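You operate a simulated robot arm through the tools that you are given. There is no shell and no other tool.

Carry out the task below with a simulated two-armed robot. There is one attempt and no reset: what you move stays moved.

TASK
Take the purple towel from the top of the make-up table and lay it out flat on the top of the black table.

The check looks at the end state, three seconds after you hand in, the way a careful person would. Anything else that was tipped, shoved, dropped, spilled or broken makes it a failure. Flat cloth is picked up by pressing the open fingertips on it (5 to 10 N) and closing them slowly along it; thin cloth reads only 2 to 8 mm in the jaws.

THE ROBOT
Two 7-joint arms with two-finger parallel grippers on one trunk, on a base that moves. Base frame: it is fixed to the floor where the robot stands at the start and does not move with it; the origin is under the middle of the robot, x ahead of it, y to its left, z up. Readings come in m, degrees, newtons and seconds.
The left shoulder is at the start at [0.05, 0.158, 0.983], the right one opposite. With the tool pointing down near the work surface each hand reaches from about 0.24 to 0.66 m from the robot's upright axis, wherever it stands, measured 20 degrees to its own side. Places, roughly: purple towel [-3, 2, 0.75]; top of the black table [-4.4, 2.5, 0.8]. Payload 3.91 kg a hand.
The TCP of each hand is the grasp point between the finger pads, 0.03 m short of the fingertips. In the tool frame z runs along the fingers and y along their closing line. The gripper opens to 0.11 m. The fingers are 0.02 m wide and 0.01 m thick; the gripper's body (0.048 by 0.112 m) begins 0.055 m behind the TCP.
Orientation is told as [roll, pitch, yaw] about the base's x, y, z axes, in that order, counted from this pose: with the fingers straight down and closing along the base's y, the tool's x points along the base's -x, its y along +y and its z along -z.

THE INTERFACE
- The arms move only by the tool servo_tool. It takes "left_rows", "right_rows" or both (then of equal length, played together; a hand with none holds still); each is one flat list of numbers, 6 for each row, row after row: the shift along the tool's x, y, z in mm, then the turn, a rotation vector about the tool's x, y, z in degrees. In form: [dx, dy, dz, wx, wy, wz, dx, dy, dz, wx, wy, wz, ...]. A call has 1 to 20 rows; each row shifts and turns the commanded pose from where the row before left it, along the tool's axes as they then stand. "left_fingers" and "right_fingers" are, for a hand that has rows, the finger opening in mm, from 0 to 110, set as the call begins (left out, the last holds). A row lasts 0.2 s, in which the tool goes at most 0.05 m and 8.6 degrees; a call with a longer step from one row to the next is refused whole, and so is a gripper value outside its range. Where a pose cannot be reached the arm comes as near as it can. A force on the tool above 40 N (or 10 N above the force at the start of the call, whichever is more), or a blocked arm, ends the call early, and 0.2 s more pass. Each finger travels about 0.153 m/s and halts on what it meets, pressing with about 35 N; the grip force reading is that of the motor and also rises with nothing between the fingers. The clock runs only during rows and for 0.2 s after the last one: add rows that do not move to give the fingers time. It gives the time, the measured TCP pose, the force on the tool (base axes), the opening and the grip force at its end, in the units of the frame above (readings bear some noise), with the torque about the TCP (base axes, N m) and any sound that the robot's microphone picked up.
- Cameras (640 x 400 px; columns grow to the right, rows downward): "scene" is now at [0.1311, 0.0017, 1.1344]; the picture's right is [0.02, -1.00, 0.00], its down [-0.42, -0.01, -0.91] and it looks along [0.91, 0.02, -0.42] (base axes); focal length 256 px, centre (320, 200). "left" rides on the left gripper at [0.073, -0.017, -0.103] in its tool frame; the picture's right is [0.23, 0.97, 0.00], its down [-0.76, 0.18, -0.62] and it looks along [-0.61, 0.14, 0.78] (tool axes); focal length 222 px, centre (320, 200). "right" rides on the right gripper at [0.072, 0.017, -0.103] in its tool frame; the picture's right is [-0.23, 0.97, 0.00], its down [-0.76, -0.18, -0.62] and it looks along [-0.61, -0.14, 0.78] (tool axes); focal length 222 px, centre (320, 200). There is no depth. A picture from a camera that has moved, and an enlarged one, comes with that camera's place and axes in the base frame and with its lens.
- get_image(camera): a new picture of that camera. No time passes.
- move_column(by): slides the trunk up (or, below 0, down) by that many m; the arms and the scene camera ride with it, the base frame stays. It gives what a move gives, with no picture.
- drive_base(legs): drives the robot by 1 to 6 legs, each [ahead, turn to the left] in m and degrees, along the robot's own axes; the way and the turn of a leg run together, so that a leg with both is an arc; at most 1.5 m and 180 degrees a leg. The arms and the cameras ride along, it lands a little off, and it stops where it bumps. It gives what a move gives.
- head_to(pan, tilt): turns the head with the scene camera to pan (to the left, within 80 degrees either way) and tilt (down, from -29 to 69), counted from straight ahead of the robot. It gives what a move gives.
- close_up(camera, box): a new picture of the part [left, top, right, bottom] of that camera's present view, enlarged. No time passes.
- close_job(): hands the job in; it is judged then, once.

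Nothing tells you exact positions but the pictures and the camera data. Unless the task says otherwise, let go and move clear before handing in.

The tools are called after "Call:" by a JSON object that holds its "op" and its "data". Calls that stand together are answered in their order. servo_tool: Moves the arms, as the interface text tells. Its arguments: {"type":"object","properties":{"left_rows":{"type":"array","items":{"type":"number"}},"left_fingers":{"type":"number"},"right_rows":{"type":"array","items":{"type":"number"}},"right_fingers":{"type":"number"}},"required":[]} The other tools are called the same way: move_column (by) moves the trunk up or down; drive_base (legs) drives the base; head_to (pan, tilt) turns the head that bears the scene camera; get_image (camera) takes a picture; close_up (camera, box) takes an enlarged picture of a part of a camera's view; close_job () hands the job in.

At the start:

```text
time_s: 0.0
left_tool_pos: [0.3847, 0.1219, 0.9659]
left_orientation: [0.0, -0.1, 0.1]
left_ft_force: [-0.3, -0.8, -0.4]
left_ft_torque: [-0.01, 0.03, 0.01]
left_gripper_width: 0.1098
left_grasp_force: 0.0
right_tool_pos: [0.4695, -0.1768, 1.0407]
right_orientation: [0.0, 0.0, 0.1]
right_ft_force: [0.1, 0.3, 1.3]
right_ft_torque: [-0.01, 0.04, -0.02]
right_gripper_width: 0.1104
right_grasp_force: 0.0
trunk travel left (down, up): [-0.225, 0.257]
robot x, y, heading: [0.0022, 0.0008, 0.3]
head pan, tilt (commanded): [1.2, 25.0]
```

scene: 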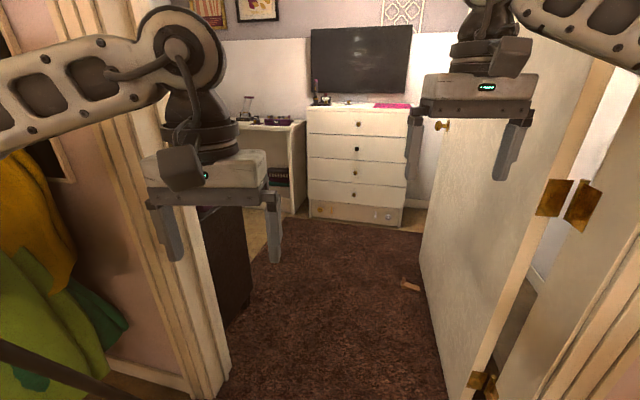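
right: 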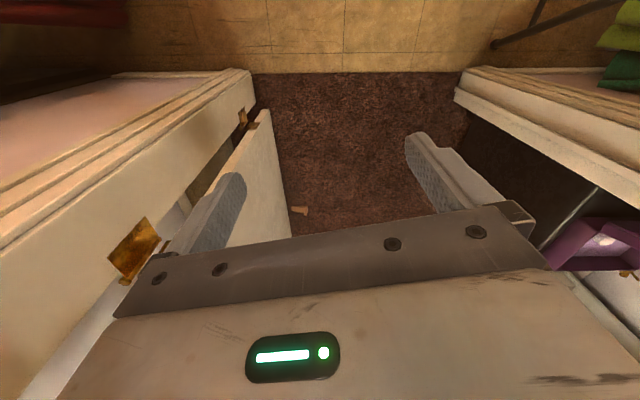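
left: 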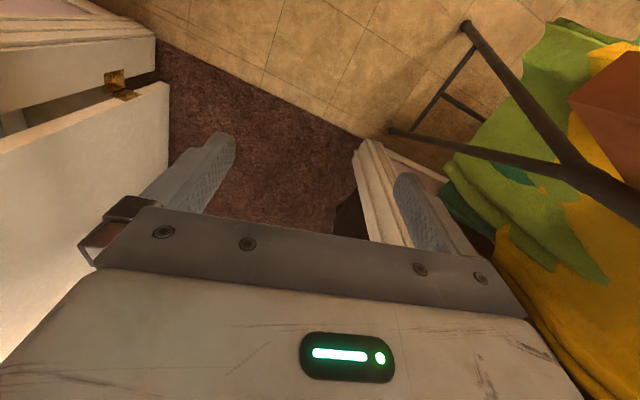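

I see a doorway and a bedroom ahead, while the towel at about [-3, 2, 0.75] and the black table at [-4.4, 2.5, 0.8] lie behind me and to the left. I'll look to the left with the head first.

Call:
{"op": "head_to", "data": {"pan": 80, "tilt": 20}}

Call:
{"op": "get_image", "data": {"camera": "scene"}}

Call:
{"op": "head_to", "data": {"pan": -80, "tilt": 20}}

Call:
{"op": "get_image", "data": {"camera": "scene"}}

```text
time_s: 1.5
left_tool_pos: [0.3848, 0.1218, 0.9664]
left_orientation: [0.0, 0.1, 0.2]
left_ft_force: [-0.8, 0.5, -0.4]
left_ft_torque: [0.03, -0.03, 0.0]
left_gripper_width: 0.1099
left_grasp_force: 0.1
right_tool_pos: [0.4698, -0.1763, 1.042]
right_orientation: [0.0, 0.1, -0.1]
right_ft_force: [-0.4, -0.3, 0.2]
right_ft_torque: [0.01, 0.01, 0.0]
right_gripper_width: 0.1099
right_grasp_force: 0.0
trunk travel left (down, up): [-0.225, 0.257]
robot x, y, heading: [0.0006, 0.0021, -0.1]
head pan, tilt (commanded): [80.0, 20.0]
```

```text
taken
camera scene: at [0.0552, 0.0915, 1.1425], right [0.98, -0.17, 0.0], down [-0.06, -0.34, -0.94], along [0.16, 0.93, -0.34], focal length 256 px, centre (320, 200)
```

scene: 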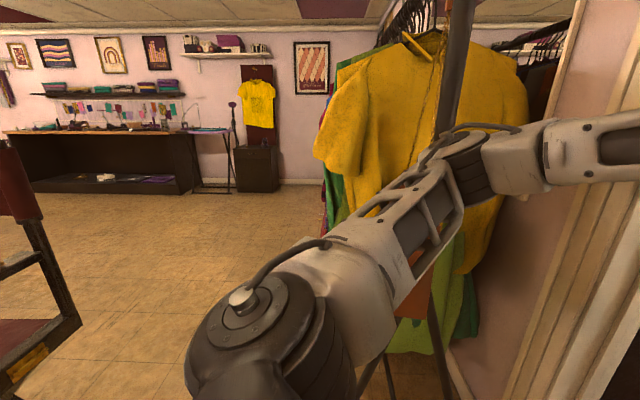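

```text
time_s: 4.0
left_tool_pos: [0.3853, 0.1224, 0.9666]
left_orientation: [0.1, 0.0, 0.2]
left_ft_force: [0.0, -1.0, -0.9]
left_ft_torque: [-0.03, 0.02, 0.0]
left_gripper_width: 0.11
left_grasp_force: 0.0
right_tool_pos: [0.47, -0.1769, 1.0411]
right_orientation: [0.0, 0.0, -0.1]
right_ft_force: [0.8, -0.2, 0.7]
right_ft_torque: [0.03, -0.04, 0.0]
right_gripper_width: 0.11
right_grasp_force: 0.0
trunk travel left (down, up): [-0.225, 0.257]
robot x, y, heading: [-0.0053, 0.002, 0.0]
head pan, tilt (commanded): [-80.0, 20.0]
```

```text
taken
camera scene: at [0.0552, -0.0919, 1.1425], right [-0.98, -0.17, 0.0], down [-0.06, 0.34, -0.94], along [0.16, -0.93, -0.34], focal length 256 px, centre (320, 200)
```

scene: 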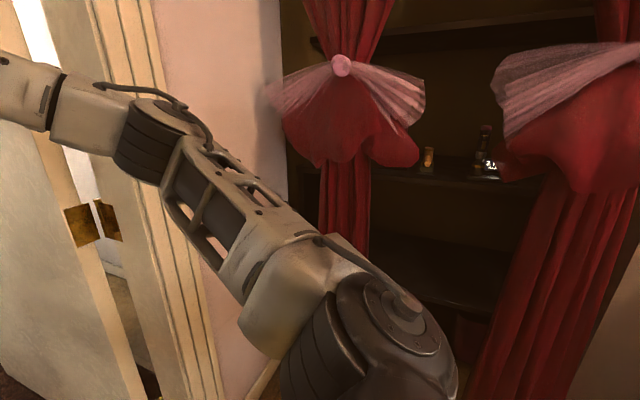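

The room opens out behind to the left: a clothes rack stands close on my left at about y 0.65 and a dark chair-like thing lies at about [-1.4, 1.6]. I'll turn in place in small steps and look again before driving.

Call:
{"op": "drive_base", "data": {"legs": [[0, 30]]}}

Call:
{"op": "head_to", "data": {"pan": 80, "tilt": 20}}

Call:
{"op": "get_image", "data": {"camera": "scene"}}

Call:
{"op": "get_image", "data": {"camera": "left"}}

```text
time_s: 5.8
left_tool_pos: [0.2735, 0.2978, 0.9665]
left_orientation: [0.0, -0.1, 29.9]
left_ft_force: [0.0, -0.1, -0.3]
left_ft_torque: [0.0, 0.03, 0.0]
left_gripper_width: 0.1099
left_grasp_force: 0.1
right_tool_pos: [0.494, 0.0801, 1.0402]
right_orientation: [0.0, 0.0, 29.8]
right_ft_force: [-0.1, -0.5, -0.4]
right_ft_torque: [0.04, -0.01, 0.03]
right_gripper_width: 0.11
right_grasp_force: 0.1
trunk travel left (down, up): [-0.225, 0.257]
robot x, y, heading: [0.0011, 0.0, 29.9]
head pan, tilt (commanded): [-80.0, 20.0]
```

```text
time_s: 8.3
left_tool_pos: [0.273, 0.2972, 0.9664]
left_orientation: [0.0, 0.1, 30.0]
left_ft_force: [-0.3, -0.4, -0.6]
left_ft_torque: [-0.01, 0.0, -0.02]
left_gripper_width: 0.1101
left_grasp_force: 0.1
right_tool_pos: [0.4956, 0.0816, 1.0419]
right_orientation: [0.0, 0.1, 29.8]
right_ft_force: [0.3, -0.5, 0.0]
right_ft_torque: [0.0, 0.01, -0.01]
right_gripper_width: 0.1098
right_grasp_force: 0.1
trunk travel left (down, up): [-0.225, 0.257]
robot x, y, heading: [-0.0017, 0.0003, 29.8]
head pan, tilt (commanded): [80.0, 20.0]
```

```text
taken
camera scene: at [0.002, 0.1073, 1.1425], right [0.94, 0.34, 0.0], down [0.12, -0.32, -0.94], along [-0.32, 0.88, -0.34], focal length 256 px, centre (320, 200)
```

scene: 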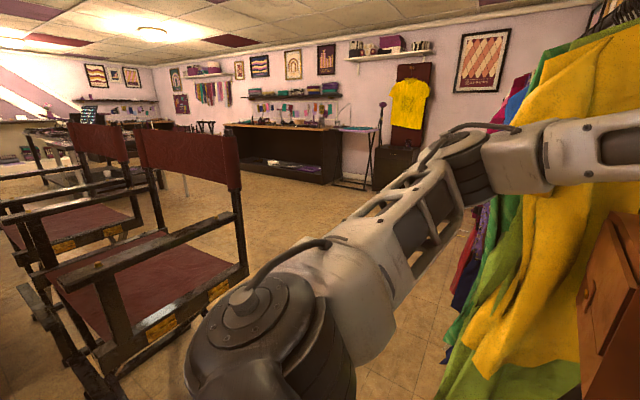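

```text
taken
camera left: at [0.2179, 0.247, 1.0689], right [-0.68, 0.73, 0.0], down [0.57, 0.53, 0.62], along [0.46, 0.43, -0.78], focal length 222 px, centre (320, 200)
```

left: 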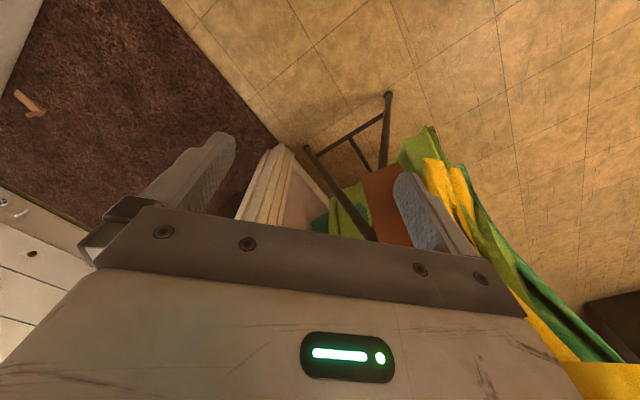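

Two dark red director's chairs stand behind me on the left; the clothes rack is close on my right side when turning. I'll draw the right hand in for a smaller turning circle, then turn further and look.

Call:
{"op": "servo_tool", "data": {"right_rows": [30, 0, 0, 0, 0, 0, 30, 0, 0, 0, 0, 0, 30, 0, 0, 0, 0, 0, 30, 0, 0, 0, 0, 0]}}

Call:
{"op": "drive_base", "data": {"legs": [[0, 35]]}}

Call:
{"op": "get_image", "data": {"camera": "scene"}}

Call:
{"op": "get_image", "data": {"camera": "right"}}

Call:
{"op": "head_to", "data": {"pan": 45, "tilt": 20}}

Call:
{"op": "get_image", "data": {"camera": "scene"}}

```text
time_s: 9.3
left_tool_pos: [0.272, 0.2977, 0.9656]
left_orientation: [-0.1, 0.0, 29.9]
left_ft_force: [0.2, -0.5, -1.0]
left_ft_torque: [0.03, 0.0, 0.02]
left_gripper_width: 0.11
left_grasp_force: 0.1
right_tool_pos: [0.3909, 0.0217, 1.04]
right_orientation: [-0.1, 0.0, 29.8]
right_ft_force: [0.9, -0.4, 0.0]
right_ft_torque: [0.0, 0.03, 0.02]
right_gripper_width: 0.11
right_grasp_force: 0.0
trunk travel left (down, up): [-0.225, 0.257]
robot x, y, heading: [0.002, 0.0002, 30.2]
head pan, tilt (commanded): [80.0, 20.0]
```

```text
time_s: 11.4
left_tool_pos: [0.0515, 0.4003, 0.9661]
left_orientation: [0.0, 0.0, 65.1]
left_ft_force: [0.7, -0.4, 0.0]
left_ft_torque: [0.04, 0.0, 0.01]
left_gripper_width: 0.11
left_grasp_force: 0.0
right_tool_pos: [0.3069, 0.2428, 1.0397]
right_orientation: [-0.1, 0.0, 64.9]
right_ft_force: [0.8, 0.8, 0.4]
right_ft_torque: [0.0, 0.0, 0.0]
right_gripper_width: 0.1099
right_grasp_force: 0.1
trunk travel left (down, up): [-0.225, 0.257]
robot x, y, heading: [-0.0022, 0.0028, 65.1]
head pan, tilt (commanded): [80.0, 20.0]
```

```text
taken
camera scene: at [-0.0605, 0.0896, 1.1425], right [0.57, 0.82, 0.0], down [0.28, -0.2, -0.94], along [-0.77, 0.54, -0.34], focal length 256 px, centre (320, 200)
```

scene: 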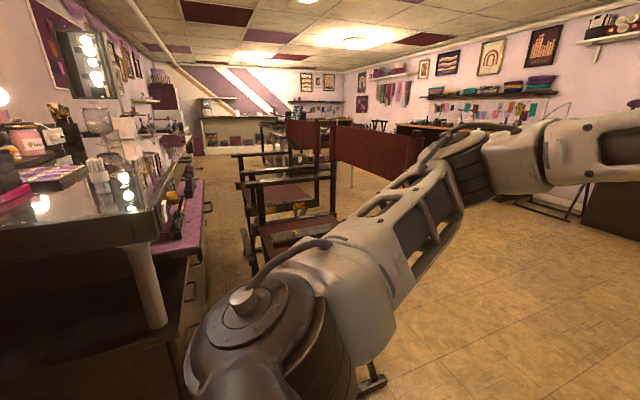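

```text
taken
camera right: at [0.2624, 0.183, 1.1439], right [-0.79, 0.62, 0.0], down [0.48, 0.61, 0.62], along [0.39, 0.49, -0.78], focal length 222 px, centre (320, 200)
```

right: 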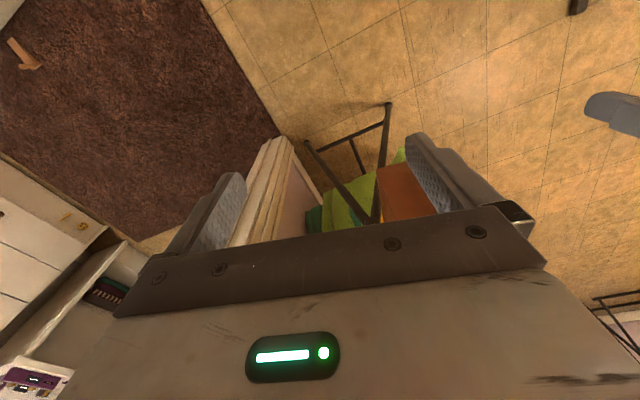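

```text
time_s: 12.4
left_tool_pos: [0.0512, 0.4008, 0.9653]
left_orientation: [0.0, 0.0, 65.1]
left_ft_force: [0.2, -0.4, -0.1]
left_ft_torque: [0.0, 0.0, 0.03]
left_gripper_width: 0.1103
left_grasp_force: 0.0
right_tool_pos: [0.3087, 0.2434, 1.0395]
right_orientation: [0.1, -0.1, 64.9]
right_ft_force: [-0.2, 0.8, -0.1]
right_ft_torque: [-0.02, -0.01, 0.0]
right_gripper_width: 0.1101
right_grasp_force: 0.1
trunk travel left (down, up): [-0.225, 0.257]
robot x, y, heading: [-0.0003, -0.0028, 64.9]
head pan, tilt (commanded): [45.0, 20.0]
```

```text
taken
camera scene: at [-0.016, 0.1236, 1.1425], right [0.94, 0.34, 0.0], down [0.12, -0.32, -0.94], along [-0.32, 0.88, -0.34], focal length 256 px, centre (320, 200)
```

scene: 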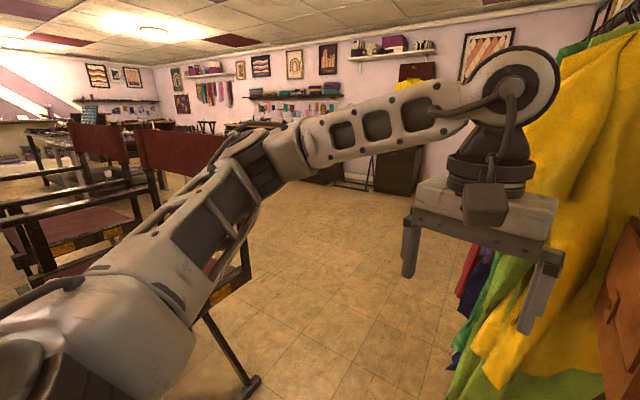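

I'm in a tight spot: a make-up counter stands behind me at about x -0.7, chairs at about [-0.6, 0.8] and the clothes rack at [0.2, 0.65]. I'll look down at the floor around me to find the gap.

Call:
{"op": "head_to", "data": {"pan": 25, "tilt": 55}}

Call:
{"op": "get_image", "data": {"camera": "scene"}}

Call:
{"op": "head_to", "data": {"pan": 80, "tilt": 55}}

Call:
{"op": "get_image", "data": {"camera": "scene"}}

Call:
{"op": "get_image", "data": {"camera": "left"}}

```text
time_s: 13.4
left_tool_pos: [0.0521, 0.4012, 0.9663]
left_orientation: [0.1, 0.0, 65.1]
left_ft_force: [-0.2, -1.0, 0.5]
left_ft_torque: [-0.02, 0.01, 0.0]
left_gripper_width: 0.1098
left_grasp_force: 0.1
right_tool_pos: [0.3082, 0.2422, 1.0396]
right_orientation: [0.0, -0.1, 64.9]
right_ft_force: [-0.6, 0.8, -0.5]
right_ft_torque: [0.01, 0.0, 0.03]
right_gripper_width: 0.1102
right_grasp_force: 0.2
trunk travel left (down, up): [-0.225, 0.257]
robot x, y, heading: [-0.0002, 0.0017, 64.9]
head pan, tilt (commanded): [25.0, 55.0]
```

```text
taken
camera scene: at [0.0159, 0.1082, 1.0905], right [1.0, 0.0, 0.0], down [0.0, -0.82, -0.57], along [0.0, 0.57, -0.82], focal length 256 px, centre (320, 200)
```

scene: 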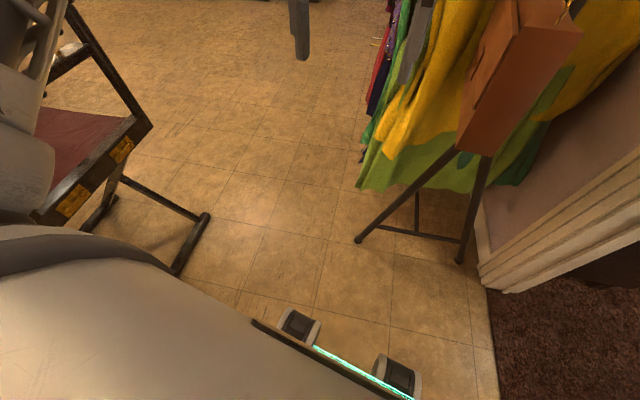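

```text
time_s: 14.6
left_tool_pos: [0.051, 0.4006, 0.9661]
left_orientation: [0.0, 0.0, 65.2]
left_ft_force: [0.1, -0.1, -0.1]
left_ft_torque: [0.02, 0.0, 0.04]
left_gripper_width: 0.11
left_grasp_force: 0.0
right_tool_pos: [0.3078, 0.2425, 1.0384]
right_orientation: [0.0, 0.0, 64.9]
right_ft_force: [0.7, 0.1, 0.9]
right_ft_torque: [-0.04, -0.02, 0.02]
right_gripper_width: 0.11
right_grasp_force: 0.0
trunk travel left (down, up): [-0.225, 0.257]
robot x, y, heading: [0.0016, -0.0008, 65.1]
head pan, tilt (commanded): [80.0, 55.0]
```

```text
taken
camera scene: at [-0.0431, 0.0775, 1.0904], right [0.57, 0.82, 0.0], down [0.67, -0.47, -0.57], along [-0.47, 0.33, -0.82], focal length 256 px, centre (320, 200)
```

scene: 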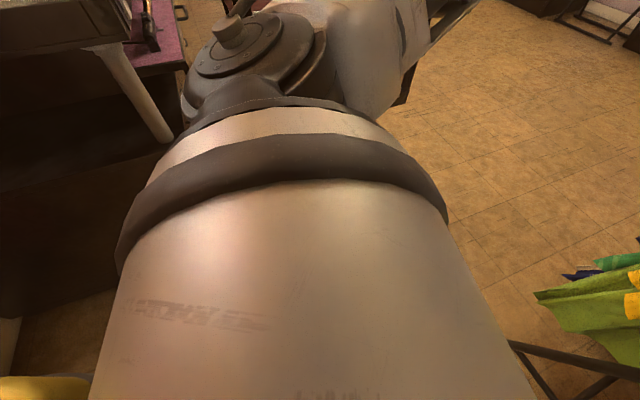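

```text
taken
camera left: at [0.0361, 0.3276, 1.0689], right [-0.98, 0.2, 0.0], down [0.16, 0.77, 0.62], along [0.13, 0.61, -0.78], focal length 222 px, centre (320, 200)
```

left: 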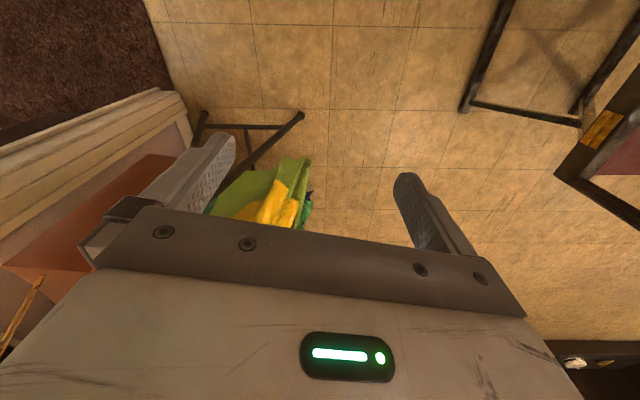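

The only way out is a gap about 0.75 m wide between the chair (corner about [-0.56, 0.78]) and the rack (foot about [0.2, 0.64]). I'll raise the trunk so the arms clear the chair backs and look at my right elbow's clearance to the clothes.

Call:
{"op": "move_column", "data": {"by": 0.15}}

Call:
{"op": "head_to", "data": {"pan": -50, "tilt": 30}}

Call:
{"op": "get_image", "data": {"camera": "scene"}}

Call:
{"op": "head_to", "data": {"pan": 0, "tilt": 35}}

Call:
{"op": "get_image", "data": {"camera": "scene"}}

```text
time_s: 16.4
left_tool_pos: [0.0523, 0.4006, 1.1159]
left_orientation: [0.0, 0.1, 65.1]
left_ft_force: [0.0, -0.1, 0.5]
left_ft_torque: [0.02, 0.0, 0.02]
left_gripper_width: 0.1097
left_grasp_force: 0.1
right_tool_pos: [0.3075, 0.2407, 1.1893]
right_orientation: [-0.1, 0.0, 64.9]
right_ft_force: [1.1, -0.2, -0.6]
right_ft_torque: [0.02, -0.01, -0.03]
right_gripper_width: 0.1099
right_grasp_force: 0.0
trunk travel left (down, up): [-0.375, 0.107]
robot x, y, heading: [0.0021, 0.0005, 65.2]
head pan, tilt (commanded): [80.0, 55.0]
```

```text
time_s: 18.5
left_tool_pos: [0.0508, 0.402, 1.1165]
left_orientation: [-0.1, -0.1, 65.0]
left_ft_force: [0.0, -0.3, 0.2]
left_ft_torque: [0.0, -0.02, -0.01]
left_gripper_width: 0.1098
left_grasp_force: 0.0
right_tool_pos: [0.3085, 0.2413, 1.1907]
right_orientation: [-0.1, -0.1, 64.9]
right_ft_force: [0.6, 0.6, 0.4]
right_ft_torque: [-0.02, -0.01, 0.03]
right_gripper_width: 0.11
right_grasp_force: 0.1
trunk travel left (down, up): [-0.375, 0.107]
robot x, y, heading: [0.0023, -0.0013, 64.8]
head pan, tilt (commanded): [-50.0, 30.0]
```

```text
taken
camera scene: at [0.1032, 0.0595, 1.2764], right [0.26, -0.97, 0.0], down [-0.48, -0.13, -0.87], along [0.84, 0.22, -0.5], focal length 256 px, centre (320, 200)
```

scene: 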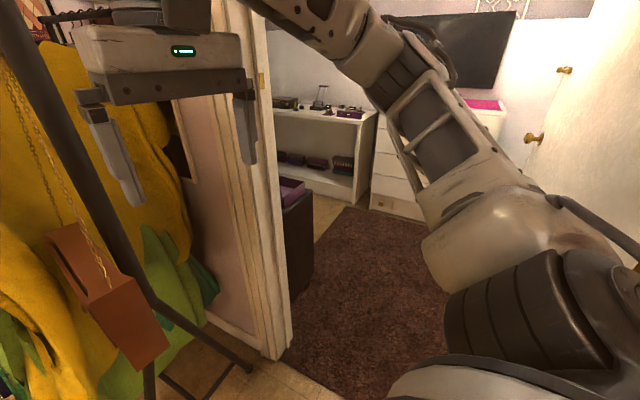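

```text
time_s: 19.7
left_tool_pos: [0.052, 0.4013, 1.1166]
left_orientation: [0.0, 0.0, 65.1]
left_ft_force: [0.8, 0.0, 0.4]
left_ft_torque: [0.0, -0.01, -0.03]
left_gripper_width: 0.11
left_grasp_force: 0.1
right_tool_pos: [0.3076, 0.2421, 1.1905]
right_orientation: [0.0, -0.1, 64.9]
right_ft_force: [-0.1, 0.2, -0.3]
right_ft_torque: [0.05, -0.02, 0.0]
right_gripper_width: 0.1102
right_grasp_force: 0.0
trunk travel left (down, up): [-0.375, 0.107]
robot x, y, heading: [0.001, 0.0036, 65.0]
head pan, tilt (commanded): [0.0, 35.0]
```

```text
taken
camera scene: at [0.0532, 0.1158, 1.2687], right [0.91, -0.42, 0.0], down [-0.24, -0.52, -0.82], along [0.35, 0.74, -0.57], focal length 256 px, centre (320, 200)
```

scene: 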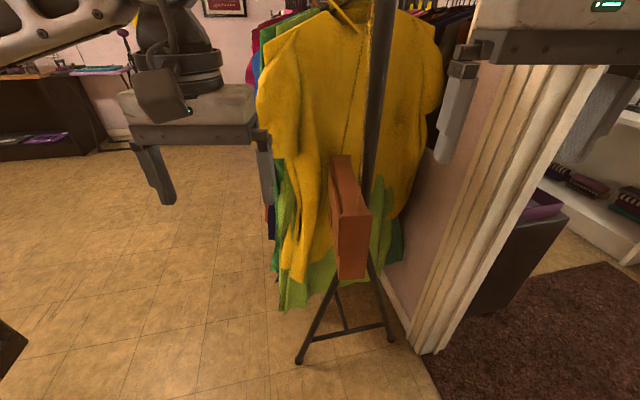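

The yellow shirt's left edge is at about [0.19, 0.75] and the rack post at [0.42, 0.59]; my right elbow turns at 0.5 m radius, so a turn to heading 105 stays clear. I'll turn and then stretch the right hand forward to narrow my width.

Call:
{"op": "drive_base", "data": {"legs": [[0, 40]]}}

Call:
{"op": "servo_tool", "data": {"right_rows": [-36, 12, 0, 0, 0, 0, -36, 12, 0, 0, 0, 0, -36, 12, 0, 0, 0, 0, -36, 12, 0, 0, 0, 0, -36, 12, 0, 0, 0, 0, -36, 12, 0, 0, 0, 0]}}

Call:
{"op": "get_image", "data": {"camera": "scene"}}

Call:
{"op": "head_to", "data": {"pan": -50, "tilt": 35}}

Call:
{"op": "get_image", "data": {"camera": "scene"}}

Call:
{"op": "head_to", "data": {"pan": 50, "tilt": 35}}

Call:
{"op": "get_image", "data": {"camera": "scene"}}

```text
time_s: 21.9
left_tool_pos: [-0.217, 0.3415, 1.1165]
left_orientation: [0.0, 0.0, 104.9]
left_ft_force: [-0.2, -0.5, -0.7]
left_ft_torque: [0.02, 0.03, 0.01]
left_gripper_width: 0.1101
left_grasp_force: 0.0
right_tool_pos: [0.0827, 0.3825, 1.1911]
right_orientation: [0.0, -0.1, 104.6]
right_ft_force: [0.2, -0.1, 0.0]
right_ft_torque: [-0.02, -0.01, -0.02]
right_gripper_width: 0.1098
right_grasp_force: 0.1
trunk travel left (down, up): [-0.375, 0.107]
robot x, y, heading: [-0.0001, 0.0012, 104.6]
head pan, tilt (commanded): [0.0, 35.0]
```

```text
time_s: 23.3
left_tool_pos: [-0.2176, 0.3417, 1.1155]
left_orientation: [-0.1, 0.0, 104.9]
left_ft_force: [0.6, -0.3, -0.5]
left_ft_torque: [0.01, -0.07, 0.01]
left_gripper_width: 0.1101
left_grasp_force: 0.1
right_tool_pos: [-0.0441, 0.5734, 1.1907]
right_orientation: [-0.2, -0.1, 104.8]
right_ft_force: [-1.0, 0.2, -0.7]
right_ft_torque: [0.0, -0.03, 0.01]
right_gripper_width: 0.1101
right_grasp_force: 0.1
trunk travel left (down, up): [-0.375, 0.107]
robot x, y, heading: [0.0002, 0.0004, 104.7]
head pan, tilt (commanded): [0.0, 35.0]
```

```text
taken
camera scene: at [-0.0351, 0.1234, 1.2686], right [0.97, 0.25, 0.0], down [0.15, -0.55, -0.82], along [-0.21, 0.79, -0.57], focal length 256 px, centre (320, 200)
```

scene: 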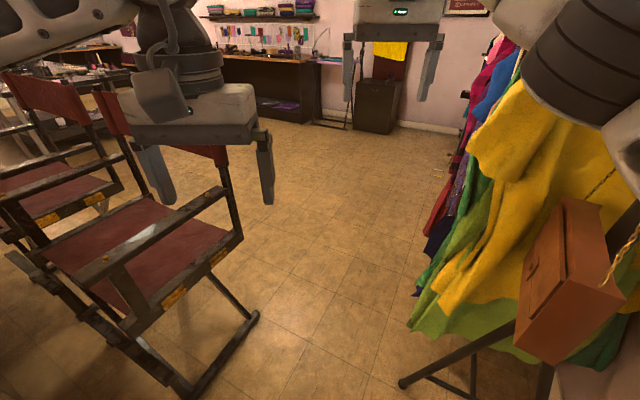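

```text
time_s: 24.5
left_tool_pos: [-0.2154, 0.341, 1.1154]
left_orientation: [0.0, -0.1, 104.8]
left_ft_force: [0.2, -0.4, 0.5]
left_ft_torque: [-0.01, 0.01, 0.03]
left_gripper_width: 0.1099
left_grasp_force: 0.0
right_tool_pos: [-0.0414, 0.5729, 1.1915]
right_orientation: [0.1, -0.1, 104.6]
right_ft_force: [-0.4, 0.4, 0.8]
right_ft_torque: [0.01, -0.03, -0.03]
right_gripper_width: 0.11
right_grasp_force: 0.0
trunk travel left (down, up): [-0.375, 0.107]
robot x, y, heading: [-0.0012, 0.0003, 104.7]
head pan, tilt (commanded): [-50.0, 35.0]
```

```text
taken
camera scene: at [0.0397, 0.1104, 1.2687], right [0.82, -0.58, 0.0], down [-0.33, -0.47, -0.82], along [0.47, 0.67, -0.57], focal length 256 px, centre (320, 200)
```

scene: 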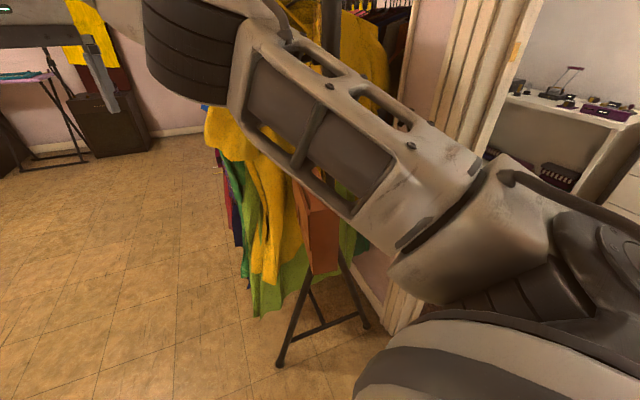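

```text
time_s: 26.3
left_tool_pos: [-0.2159, 0.3413, 1.116]
left_orientation: [0.1, 0.0, 104.8]
left_ft_force: [0.0, -0.6, 0.8]
left_ft_torque: [-0.04, 0.01, 0.01]
left_gripper_width: 0.1102
left_grasp_force: 0.0
right_tool_pos: [-0.0426, 0.5731, 1.1909]
right_orientation: [0.0, -0.1, 104.7]
right_ft_force: [0.2, -0.8, 0.2]
right_ft_torque: [0.03, 0.0, 0.02]
right_gripper_width: 0.11
right_grasp_force: 0.0
trunk travel left (down, up): [-0.375, 0.107]
robot x, y, heading: [-0.0015, -0.0011, 105.0]
head pan, tilt (commanded): [50.0, 35.0]
```

```text
taken
camera scene: at [-0.0907, 0.0763, 1.2687], right [0.43, 0.9, 0.0], down [0.52, -0.25, -0.82], along [-0.74, 0.35, -0.57], focal length 256 px, centre (320, 200)
```

scene: 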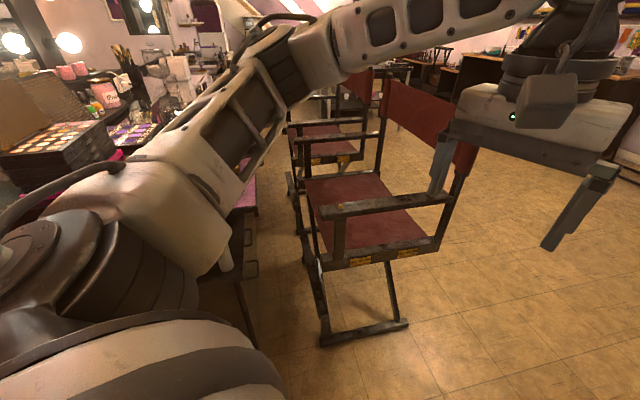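

The corridor along heading 105 leaves about 0.32 m on each side, and the right elbow is the tight spot against the yellow shirt. I'll stretch the right arm a bit more and to the middle, then check the elbow again.

Call:
{"op": "servo_tool", "data": {"right_rows": [-20, 20, 0, 0, 0, 0, -20, 20, 0, 0, 0, 0, -20, 20, 0, 0, 0, 0, -10, 20, 0, 0, 0, 0]}}

Call:
{"op": "head_to", "data": {"pan": -50, "tilt": 30}}

Call:
{"op": "get_image", "data": {"camera": "scene"}}

```text
time_s: 27.3
left_tool_pos: [-0.2158, 0.3408, 1.1165]
left_orientation: [0.0, 0.0, 104.8]
left_ft_force: [-0.5, 0.7, 0.0]
left_ft_torque: [0.0, 0.01, -0.02]
left_gripper_width: 0.1099
left_grasp_force: 0.0
right_tool_pos: [-0.0952, 0.5586, 1.1647]
right_orientation: [-0.1, 0.0, 104.6]
right_ft_force: [0.1, 0.2, 0.9]
right_ft_torque: [0.01, -0.02, -0.01]
right_gripper_width: 0.1099
right_grasp_force: 0.1
right hand out of reach, approached as far as the arm can: row 1, 2, 3, 4
trunk travel left (down, up): [-0.375, 0.107]
robot x, y, heading: [0.0032, 0.0002, 104.6]
head pan, tilt (commanded): [50.0, 35.0]
```

```text
time_s: 29.0
left_tool_pos: [-0.216, 0.3414, 1.1158]
left_orientation: [0.1, 0.1, 104.8]
left_ft_force: [0.4, 0.1, 0.2]
left_ft_torque: [0.04, 0.01, 0.0]
left_gripper_width: 0.1099
left_grasp_force: 0.1
right_tool_pos: [-0.0937, 0.5607, 1.1657]
right_orientation: [0.0, -0.1, 104.6]
right_ft_force: [0.2, 0.3, 0.0]
right_ft_torque: [0.0, 0.02, 0.0]
right_gripper_width: 0.11
right_grasp_force: 0.0
trunk travel left (down, up): [-0.375, 0.107]
robot x, y, heading: [-0.0011, 0.0021, 104.8]
head pan, tilt (commanded): [-50.0, 30.0]
```

```text
taken
camera scene: at [0.0411, 0.1123, 1.2764], right [0.82, -0.58, 0.0], down [-0.29, -0.41, -0.87], along [0.5, 0.71, -0.5], focal length 256 px, centre (320, 200)
```

scene: 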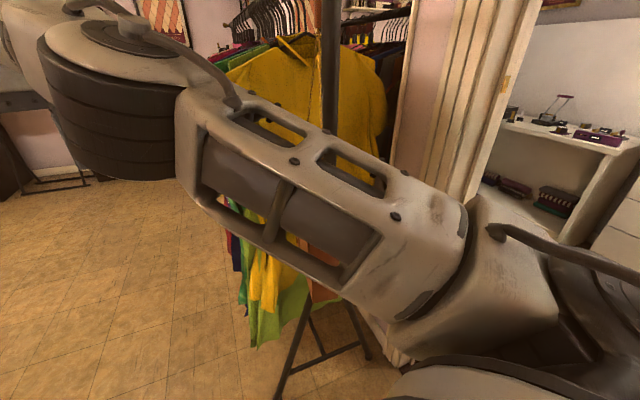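

The right elbow is now only about 0.17 m to the side, so the shoulder is the widest part. I'll drive forward along heading 105 in a first leg of 0.5 m and check.

Call:
{"op": "drive_base", "data": {"legs": [[0.5, 0]]}}

Call:
{"op": "head_to", "data": {"pan": 30, "tilt": 40}}

Call:
{"op": "get_image", "data": {"camera": "scene"}}

Call:
{"op": "head_to", "data": {"pan": 80, "tilt": 40}}

Call:
{"op": "get_image", "data": {"camera": "scene"}}

```text
time_s: 32.0
left_tool_pos: [-0.345, 0.8256, 1.1168]
left_orientation: [0.0, 0.1, 104.9]
left_ft_force: [0.9, 0.3, -0.8]
left_ft_torque: [0.03, -0.01, -0.01]
left_gripper_width: 0.11
left_grasp_force: 0.1
right_tool_pos: [-0.2249, 1.045, 1.1646]
right_orientation: [0.0, -0.1, 104.9]
right_ft_force: [0.1, 0.9, 0.0]
right_ft_torque: [-0.03, 0.02, 0.0]
right_gripper_width: 0.1101
right_grasp_force: 0.0
trunk travel left (down, up): [-0.375, 0.107]
robot x, y, heading: [-0.1271, 0.4879, 104.8]
head pan, tilt (commanded): [-50.0, 30.0]
```

```text
time_s: 33.5
left_tool_pos: [-0.3434, 0.8246, 1.1165]
left_orientation: [-0.1, 0.0, 105.0]
left_ft_force: [0.1, 0.2, 0.2]
left_ft_torque: [-0.03, 0.04, -0.01]
left_gripper_width: 0.11
left_grasp_force: 0.2
right_tool_pos: [-0.2232, 1.0449, 1.166]
right_orientation: [0.0, -0.1, 104.8]
right_ft_force: [-0.6, 0.8, 0.8]
right_ft_torque: [0.03, -0.03, 0.0]
right_gripper_width: 0.1101
right_grasp_force: 0.1
trunk travel left (down, up): [-0.375, 0.107]
robot x, y, heading: [-0.128, 0.4795, 104.7]
head pan, tilt (commanded): [30.0, 40.0]
```

```text
taken
camera scene: at [-0.1987, 0.5835, 1.2611], right [0.71, 0.7, 0.0], down [0.45, -0.46, -0.77], along [-0.54, 0.54, -0.64], focal length 256 px, centre (320, 200)
```

scene: 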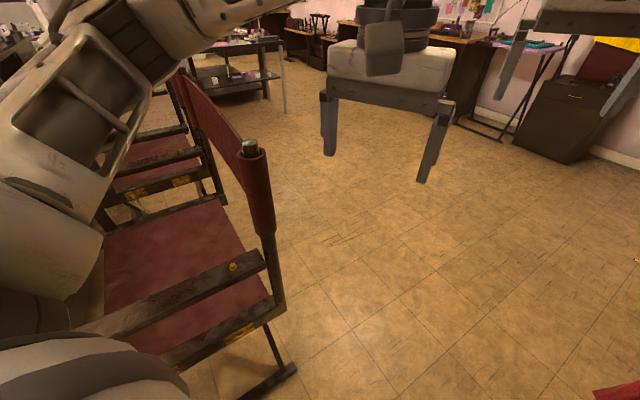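

```text
time_s: 34.7
left_tool_pos: [-0.3448, 0.8269, 1.1156]
left_orientation: [0.0, 0.0, 104.9]
left_ft_force: [0.8, -0.4, -0.1]
left_ft_torque: [-0.02, -0.01, -0.01]
left_gripper_width: 0.11
left_grasp_force: 0.1
right_tool_pos: [-0.2232, 1.0444, 1.166]
right_orientation: [-0.1, -0.1, 104.8]
right_ft_force: [0.6, -0.2, -0.3]
right_ft_torque: [0.02, -0.01, -0.02]
right_gripper_width: 0.1103
right_grasp_force: 0.1
trunk travel left (down, up): [-0.375, 0.107]
robot x, y, heading: [-0.1297, 0.4822, 104.8]
head pan, tilt (commanded): [80.0, 40.0]
```

```text
taken
camera scene: at [-0.2235, 0.5161, 1.2611], right [-0.08, 1.0, 0.0], down [0.64, 0.05, -0.77], along [-0.76, -0.06, -0.64], focal length 256 px, centre (320, 200)
```

scene: 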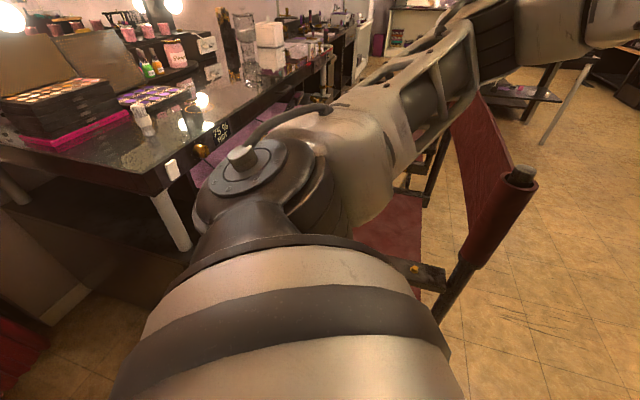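

The chair's back post (top about z 1.05) is just beside my left arm, so I'll raise the trunk a bit more and drive on past it.

Call:
{"op": "move_column", "data": {"by": 0.1}}

Call:
{"op": "drive_base", "data": {"legs": [[0.6, 0]]}}

Call:
{"op": "head_to", "data": {"pan": 50, "tilt": 25}}

Call:
{"op": "get_image", "data": {"camera": "scene"}}

Call:
{"op": "head_to", "data": {"pan": 10, "tilt": 25}}

Call:
{"op": "get_image", "data": {"camera": "scene"}}

```text
time_s: 36.0
left_tool_pos: [-0.3448, 0.8258, 1.2163]
left_orientation: [0.1, 0.0, 105.0]
left_ft_force: [-0.1, 0.4, 0.1]
left_ft_torque: [0.02, -0.04, 0.01]
left_gripper_width: 0.11
left_grasp_force: 0.1
right_tool_pos: [-0.2233, 1.0434, 1.265]
right_orientation: [0.0, -0.2, 104.8]
right_ft_force: [1.3, 0.3, 0.8]
right_ft_torque: [-0.01, 0.0, 0.01]
right_gripper_width: 0.1101
right_grasp_force: 0.1
trunk travel left (down, up): [-0.475, 0.007]
robot x, y, heading: [-0.1288, 0.4866, 104.9]
head pan, tilt (commanded): [80.0, 40.0]
```

```text
time_s: 39.4
left_tool_pos: [-0.4971, 1.4064, 1.2166]
left_orientation: [0.0, 0.0, 104.8]
left_ft_force: [-0.8, 0.4, -0.2]
left_ft_torque: [0.0, 0.01, 0.0]
left_gripper_width: 0.1099
left_grasp_force: 0.0
right_tool_pos: [-0.3749, 1.626, 1.2669]
right_orientation: [-0.1, -0.1, 104.7]
right_ft_force: [0.4, 0.6, 0.2]
right_ft_torque: [-0.05, -0.01, 0.0]
right_gripper_width: 0.1099
right_grasp_force: 0.0
trunk travel left (down, up): [-0.475, 0.007]
robot x, y, heading: [-0.2828, 1.0639, 105.0]
head pan, tilt (commanded): [80.0, 40.0]
```

```text
time_s: 40.4
left_tool_pos: [-0.4977, 1.4054, 1.2152]
left_orientation: [0.0, 0.0, 105.0]
left_ft_force: [-0.3, -0.1, -0.4]
left_ft_torque: [0.03, -0.01, 0.0]
left_gripper_width: 0.11
left_grasp_force: 0.1
right_tool_pos: [-0.3745, 1.6263, 1.2655]
right_orientation: [0.0, -0.1, 104.7]
right_ft_force: [0.3, -0.4, -0.6]
right_ft_torque: [-0.02, 0.01, 0.0]
right_gripper_width: 0.11
right_grasp_force: 0.2
trunk travel left (down, up): [-0.475, 0.007]
robot x, y, heading: [-0.2762, 1.0661, 104.7]
head pan, tilt (commanded): [50.0, 25.0]
```

```text
taken
camera scene: at [-0.3752, 1.1428, 1.3844], right [0.43, 0.9, 0.0], down [0.38, -0.18, -0.91], along [-0.82, 0.39, -0.42], focal length 256 px, centre (320, 200)
```

scene: 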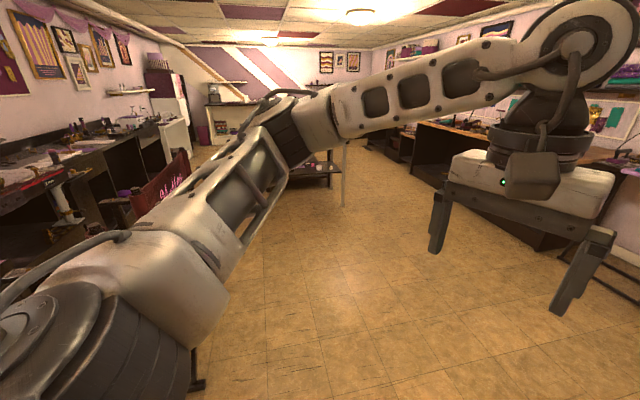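

```text
time_s: 41.4
left_tool_pos: [-0.4969, 1.4054, 1.216]
left_orientation: [0.0, 0.0, 104.9]
left_ft_force: [-1.1, 0.8, -0.6]
left_ft_torque: [0.02, 0.01, 0.0]
left_gripper_width: 0.1099
left_grasp_force: 0.0
right_tool_pos: [-0.3754, 1.6262, 1.2659]
right_orientation: [0.0, -0.1, 104.7]
right_ft_force: [0.5, -0.2, 0.2]
right_ft_torque: [-0.02, 0.02, 0.04]
right_gripper_width: 0.1099
right_grasp_force: 0.0
trunk travel left (down, up): [-0.475, 0.007]
robot x, y, heading: [-0.2794, 1.0615, 104.5]
head pan, tilt (commanded): [10.0, 25.0]
```

```text
taken
camera scene: at [-0.3304, 1.1871, 1.3844], right [0.91, 0.42, 0.0], down [0.18, -0.38, -0.91], along [-0.38, 0.82, -0.42], focal length 256 px, centre (320, 200)
```

scene: 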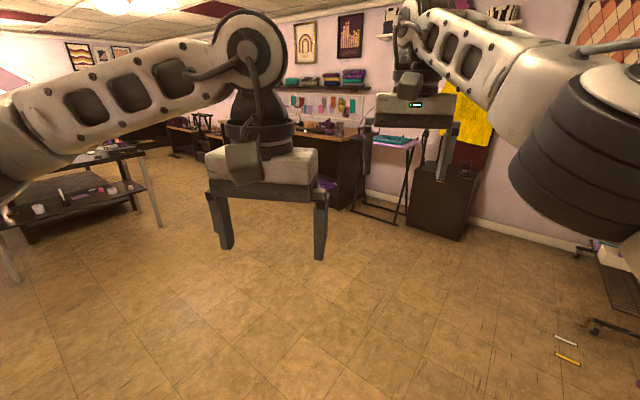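

I'm past the chair with open floor ahead. Next I'll go a bit further, draw the right hand back in, turn to about heading 150 and look toward the tables.

Call:
{"op": "drive_base", "data": {"legs": [[0.35, 0]]}}

Call:
{"op": "servo_tool", "data": {"right_rows": [30, -12, 0, 0, 0, 0, 30, -12, 0, 0, 0, 0, 30, -12, 0, 0, 0, 0, 30, -12, 0, 0, 0, 0, 30, -12, 0, 0, 0, 0, 30, -12, 0, 0, 0, 0]}}

Call:
{"op": "drive_base", "data": {"legs": [[0, 45]]}}

Call:
{"op": "head_to", "data": {"pan": 0, "tilt": 20}}

Call:
{"op": "get_image", "data": {"camera": "scene"}}

```text
time_s: 43.7
left_tool_pos: [-0.5848, 1.7458, 1.2155]
left_orientation: [0.0, 0.0, 104.7]
left_ft_force: [-0.5, -0.1, 0.0]
left_ft_torque: [-0.01, -0.03, 0.0]
left_gripper_width: 0.1096
left_grasp_force: 0.1
right_tool_pos: [-0.4623, 1.9639, 1.2659]
right_orientation: [0.1, -0.1, 104.6]
right_ft_force: [-0.4, 0.1, -0.5]
right_ft_torque: [-0.01, 0.01, 0.0]
right_gripper_width: 0.1099
right_grasp_force: 0.0
trunk travel left (down, up): [-0.475, 0.007]
robot x, y, heading: [-0.3689, 1.4008, 104.8]
head pan, tilt (commanded): [10.0, 25.0]
```

```text
time_s: 45.1
left_tool_pos: [-0.5842, 1.7464, 1.2161]
left_orientation: [0.1, 0.0, 104.5]
left_ft_force: [0.6, 0.9, -0.7]
left_ft_torque: [-0.02, 0.01, 0.0]
left_gripper_width: 0.1102
left_grasp_force: 0.0
right_tool_pos: [-0.3716, 1.8559, 1.2857]
right_orientation: [0.2, 0.0, 104.4]
right_ft_force: [-0.2, 0.2, -1.0]
right_ft_torque: [-0.01, 0.01, 0.0]
right_gripper_width: 0.1099
right_grasp_force: 0.1
right hand out of reach, approached as far as the arm can: row 1, 2, 3
trunk travel left (down, up): [-0.475, 0.007]
robot x, y, heading: [-0.3684, 1.4035, 104.5]
head pan, tilt (commanded): [10.0, 25.0]
```

```text
time_s: 47.6
left_tool_pos: [-0.7628, 1.4929, 1.2176]
left_orientation: [0.1, 0.0, 149.6]
left_ft_force: [0.0, -0.2, 0.2]
left_ft_torque: [0.02, -0.02, -0.01]
left_gripper_width: 0.1099
left_grasp_force: 0.1
right_tool_pos: [-0.6926, 1.7183, 1.2857]
right_orientation: [0.0, -0.1, 149.6]
right_ft_force: [0.7, -0.6, 0.0]
right_ft_torque: [0.02, 0.03, 0.02]
right_gripper_width: 0.1101
right_grasp_force: 0.0
trunk travel left (down, up): [-0.475, 0.007]
robot x, y, heading: [-0.3689, 1.4052, 149.5]
head pan, tilt (commanded): [10.0, 25.0]
```

```text
time_s: 48.3
left_tool_pos: [-0.7632, 1.4928, 1.2155]
left_orientation: [0.0, 0.0, 149.6]
left_ft_force: [0.1, 0.6, -0.4]
left_ft_torque: [0.0, -0.02, 0.01]
left_gripper_width: 0.1099
left_grasp_force: 0.0
right_tool_pos: [-0.6927, 1.7196, 1.2859]
right_orientation: [0.0, -0.1, 149.5]
right_ft_force: [0.1, -0.5, 0.8]
right_ft_torque: [0.0, -0.01, 0.01]
right_gripper_width: 0.1098
right_grasp_force: 0.0
trunk travel left (down, up): [-0.475, 0.007]
robot x, y, heading: [-0.3693, 1.4068, 149.4]
head pan, tilt (commanded): [0.0, 20.0]
```

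```text
taken
camera scene: at [-0.4849, 1.4712, 1.3925], right [0.51, 0.86, 0.0], down [0.29, -0.17, -0.94], along [-0.81, 0.48, -0.34], focal length 256 px, centre (320, 200)
```

scene: 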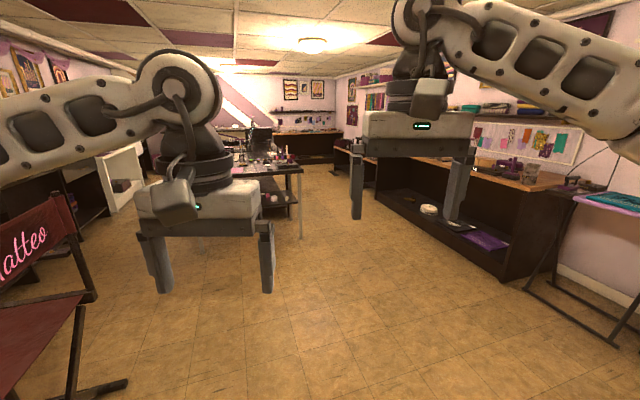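

A dark-topped table with a leg at about [-2.9, 2.65] stands in the middle of the room; it is probably the make-up table. I'll zoom in on it.

Call:
{"op": "close_up", "data": {"camera": "scene", "box": [200, 110, 360, 210]}}

Call:
{"op": "drive_base", "data": {"legs": [[0.6, 0]]}}

Call:
{"op": "head_to", "data": {"pan": 15, "tilt": 20}}

Call:
{"op": "get_image", "data": {"camera": "scene"}}

```text
4.00 times, centred on (280, 160) of scene
camera zoom: at [-0.4849, 1.4712, 1.3925], right [0.51, 0.86, 0.0], down [0.29, -0.17, -0.94], along [-0.81, 0.48, -0.34], focal length 1026 px, centre (480, 360)
```

zoom: 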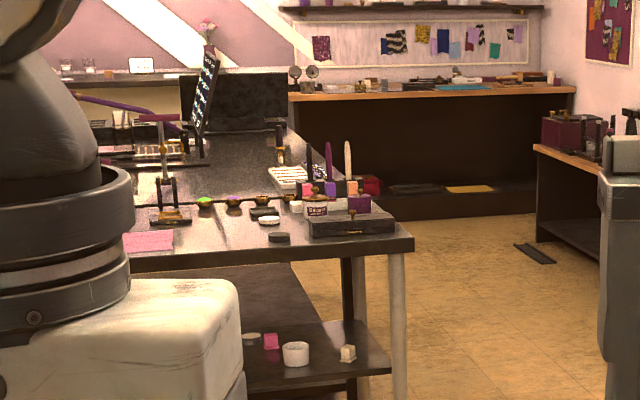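

```text
time_s: 51.7
left_tool_pos: [-1.2785, 1.7997, 1.2151]
left_orientation: [0.1, 0.0, 149.4]
left_ft_force: [0.1, -0.8, -0.8]
left_ft_torque: [0.0, -0.03, -0.01]
left_gripper_width: 0.11
left_grasp_force: 0.0
right_tool_pos: [-1.2073, 2.0265, 1.2863]
right_orientation: [0.0, -0.1, 149.2]
right_ft_force: [-0.4, -0.6, -0.2]
right_ft_torque: [0.0, 0.01, 0.03]
right_gripper_width: 0.1101
right_grasp_force: 0.1
trunk travel left (down, up): [-0.475, 0.007]
robot x, y, heading: [-0.889, 1.706, 149.3]
head pan, tilt (commanded): [0.0, 20.0]
```

```text
time_s: 52.4
left_tool_pos: [-1.278, 1.8007, 1.2164]
left_orientation: [0.0, 0.0, 149.5]
left_ft_force: [-0.2, 0.3, 0.4]
left_ft_torque: [-0.01, 0.02, 0.01]
left_gripper_width: 0.1101
left_grasp_force: 0.0
right_tool_pos: [-1.2085, 2.0255, 1.2866]
right_orientation: [0.0, -0.3, 149.3]
right_ft_force: [0.5, 0.3, 0.0]
right_ft_torque: [0.01, -0.02, -0.01]
right_gripper_width: 0.1101
right_grasp_force: 0.1
trunk travel left (down, up): [-0.475, 0.007]
robot x, y, heading: [-0.8844, 1.7079, 149.2]
head pan, tilt (commanded): [15.0, 20.0]
```

```text
taken
camera scene: at [-1.0099, 1.7542, 1.3925], right [0.27, 0.96, 0.0], down [0.33, -0.09, -0.94], along [-0.9, 0.25, -0.34], focal length 256 px, centre (320, 200)
```

scene: 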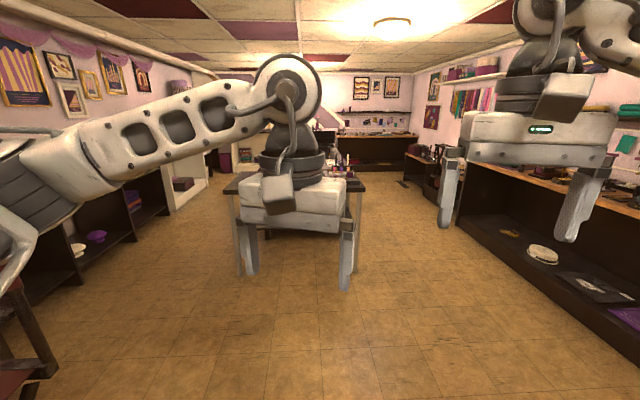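

The make-up table is straight ahead with its near edge from about [-2.82, 2.64] to [-3.12, 1.56]. I'll spread the hands out of the view, turn to face the table squarely and drive nearer.

Call:
{"op": "servo_tool", "data": {"left_rows": [0, 38, 0, 0, 0, 0, 0, 38, 0, 0, 0, 0, 0, 38, 0, 0, 0, 0, 0, 38, 0, 0, 0, 0, 0, 38, 0, 0, 0, 0], "right_rows": [10, -40, 0, 0, 0, 0, 10, -40, 0, 0, 0, 0, 10, -40, 0, 0, 0, 0, 10, -40, 0, 0, 0, 0, 10, -40, 0, 0, 0, 0]}}

Call:
{"op": "drive_base", "data": {"legs": [[0, 15], [0.6, 0]]}}

Call:
{"op": "head_to", "data": {"pan": 0, "tilt": 20}}

Call:
{"op": "get_image", "data": {"camera": "scene"}}

```text
time_s: 53.6
left_tool_pos: [-1.3738, 1.6354, 1.2165]
left_orientation: [0.0, -0.2, 149.4]
left_ft_force: [0.1, -0.3, 0.7]
left_ft_torque: [0.03, -0.01, -0.02]
left_gripper_width: 0.1098
left_grasp_force: 0.0
right_tool_pos: [-1.0604, 2.1723, 1.2855]
right_orientation: [-0.1, -0.2, 149.4]
right_ft_force: [0.6, 0.0, 0.3]
right_ft_torque: [0.01, 0.02, 0.02]
right_gripper_width: 0.11
right_grasp_force: 0.1
trunk travel left (down, up): [-0.475, 0.007]
robot x, y, heading: [-0.8854, 1.7083, 149.5]
head pan, tilt (commanded): [15.0, 20.0]
```

```text
time_s: 57.9
left_tool_pos: [-1.9221, 1.6745, 1.2153]
left_orientation: [0.0, -0.1, 164.6]
left_ft_force: [0.7, 0.1, -0.2]
left_ft_torque: [0.0, 0.0, 0.0]
left_gripper_width: 0.1103
left_grasp_force: 0.1
right_tool_pos: [-1.7593, 2.2718, 1.285]
right_orientation: [-0.1, -0.1, 164.5]
right_ft_force: [0.9, 0.4, 0.2]
right_ft_torque: [-0.04, -0.02, 0.03]
right_gripper_width: 0.1098
right_grasp_force: 0.2
trunk travel left (down, up): [-0.475, 0.007]
robot x, y, heading: [-1.4691, 1.8715, 164.5]
head pan, tilt (commanded): [15.0, 20.0]
```

```text
time_s: 58.7
left_tool_pos: [-1.9209, 1.6741, 1.2158]
left_orientation: [-0.1, 0.0, 164.6]
left_ft_force: [0.4, 0.1, -0.3]
left_ft_torque: [-0.01, 0.03, 0.04]
left_gripper_width: 0.1103
left_grasp_force: 0.0
right_tool_pos: [-1.7594, 2.2721, 1.2863]
right_orientation: [0.0, -0.1, 164.5]
right_ft_force: [0.5, 0.1, 0.1]
right_ft_torque: [0.0, 0.02, 0.01]
right_gripper_width: 0.11
right_grasp_force: 0.0
trunk travel left (down, up): [-0.475, 0.007]
robot x, y, heading: [-1.4665, 1.8695, 164.6]
head pan, tilt (commanded): [0.0, 20.0]
```

```text
taken
camera scene: at [-1.5967, 1.9073, 1.3925], right [0.27, 0.96, 0.0], down [0.33, -0.09, -0.94], along [-0.91, 0.25, -0.34], focal length 256 px, centre (320, 200)
```

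scene: 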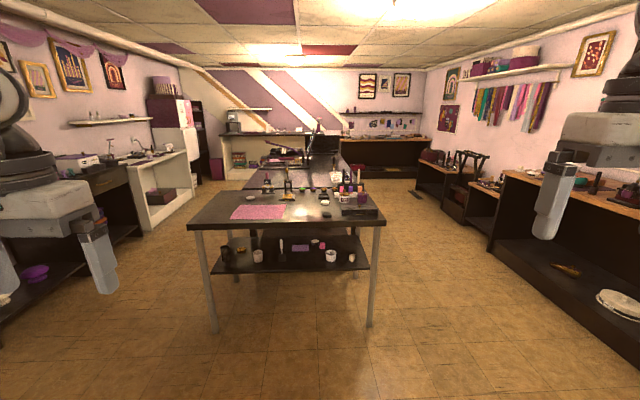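

Now the view is clear: the pink-purple towel lies flat on the near left part of the make-up table, and a black table stands behind it. I'll zoom in on both.

Call:
{"op": "close_up", "data": {"camera": "scene", "box": [180, 130, 400, 268]}}

Call:
{"op": "close_up", "data": {"camera": "scene", "box": [220, 120, 400, 220]}}

```text
2.90 times, centred on (290, 199) of scene
camera zoom: at [-1.5967, 1.9073, 1.3925], right [0.27, 0.96, 0.0], down [0.33, -0.09, -0.94], along [-0.91, 0.25, -0.34], focal length 743 px, centre (407, 203)
```

zoom: 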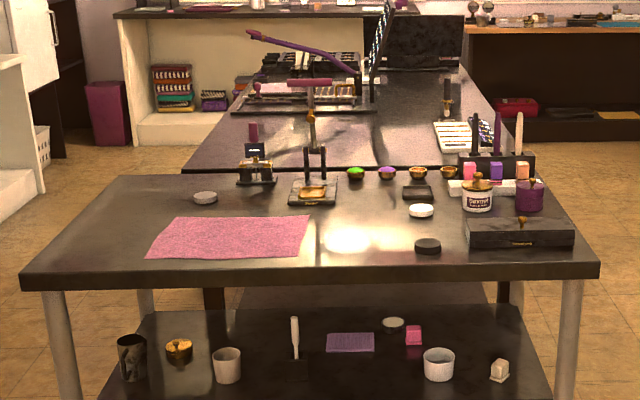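

```text
3.56 times, centred on (310, 170) of scene
camera zoom: at [-1.5967, 1.9073, 1.3925], right [0.27, 0.96, 0.0], down [0.33, -0.09, -0.94], along [-0.91, 0.25, -0.34], focal length 912 px, centre (356, 307)
```

zoom: 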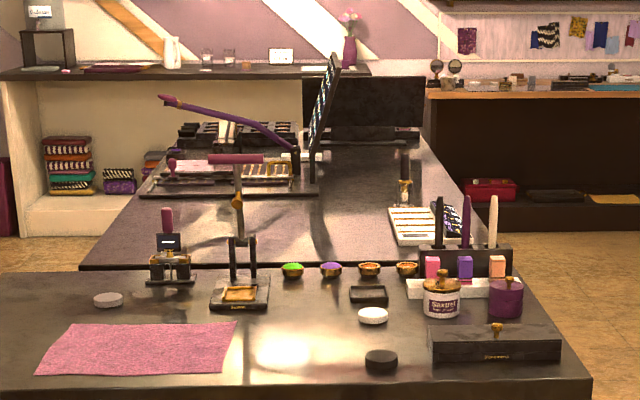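

The towel is a 0.31 x 0.24 m rectangle centred at about [-3.16, 1.95], aligned with the table's near edge; the black table has a free area around [-3.9, 2.2] just behind the make-up table's far edge. I'll drive closer, square to the towel's near edge, and lower the trunk to working height.

Call:
{"op": "drive_base", "data": {"legs": [[0, 18], [0.75, 0], [0, -17]]}}

Call:
{"op": "head_to", "data": {"pan": 0, "tilt": 35}}

Call:
{"op": "get_image", "data": {"camera": "scene"}}

```text
time_s: 64.8
left_tool_pos: [-2.6705, 1.6286, 1.2156]
left_orientation: [0.0, 0.1, 165.9]
left_ft_force: [-0.5, 0.9, -0.4]
left_ft_torque: [0.01, 0.01, -0.03]
left_gripper_width: 0.1099
left_grasp_force: 0.0
right_tool_pos: [-2.5229, 2.2308, 1.2853]
right_orientation: [0.0, -0.1, 165.7]
right_ft_force: [-0.6, 0.5, 0.7]
right_ft_torque: [-0.03, 0.0, 0.01]
right_gripper_width: 0.11
right_grasp_force: 0.0
trunk travel left (down, up): [-0.475, 0.007]
robot x, y, heading: [-2.2216, 1.8382, 166.1]
head pan, tilt (commanded): [0.0, 20.0]
```

```text
time_s: 65.5
left_tool_pos: [-2.6723, 1.6288, 1.2158]
left_orientation: [-0.1, -0.1, 165.9]
left_ft_force: [-0.4, -0.6, -1.1]
left_ft_torque: [0.02, -0.01, 0.0]
left_gripper_width: 0.11
left_grasp_force: 0.1
right_tool_pos: [-2.5227, 2.231, 1.2858]
right_orientation: [0.0, -0.2, 165.6]
right_ft_force: [0.8, -0.6, 0.4]
right_ft_torque: [0.01, 0.03, 0.01]
right_gripper_width: 0.1101
right_grasp_force: 0.0
trunk travel left (down, up): [-0.475, 0.007]
robot x, y, heading: [-2.2183, 1.8352, 165.8]
head pan, tilt (commanded): [0.0, 35.0]
```

```text
taken
camera scene: at [-2.3471, 1.8677, 1.3687], right [0.25, 0.97, 0.0], down [0.56, -0.14, -0.82], along [-0.79, 0.2, -0.57], focal length 256 px, centre (320, 200)
```

scene: 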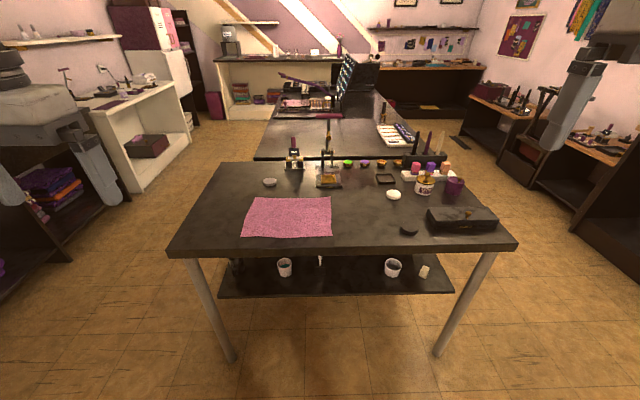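

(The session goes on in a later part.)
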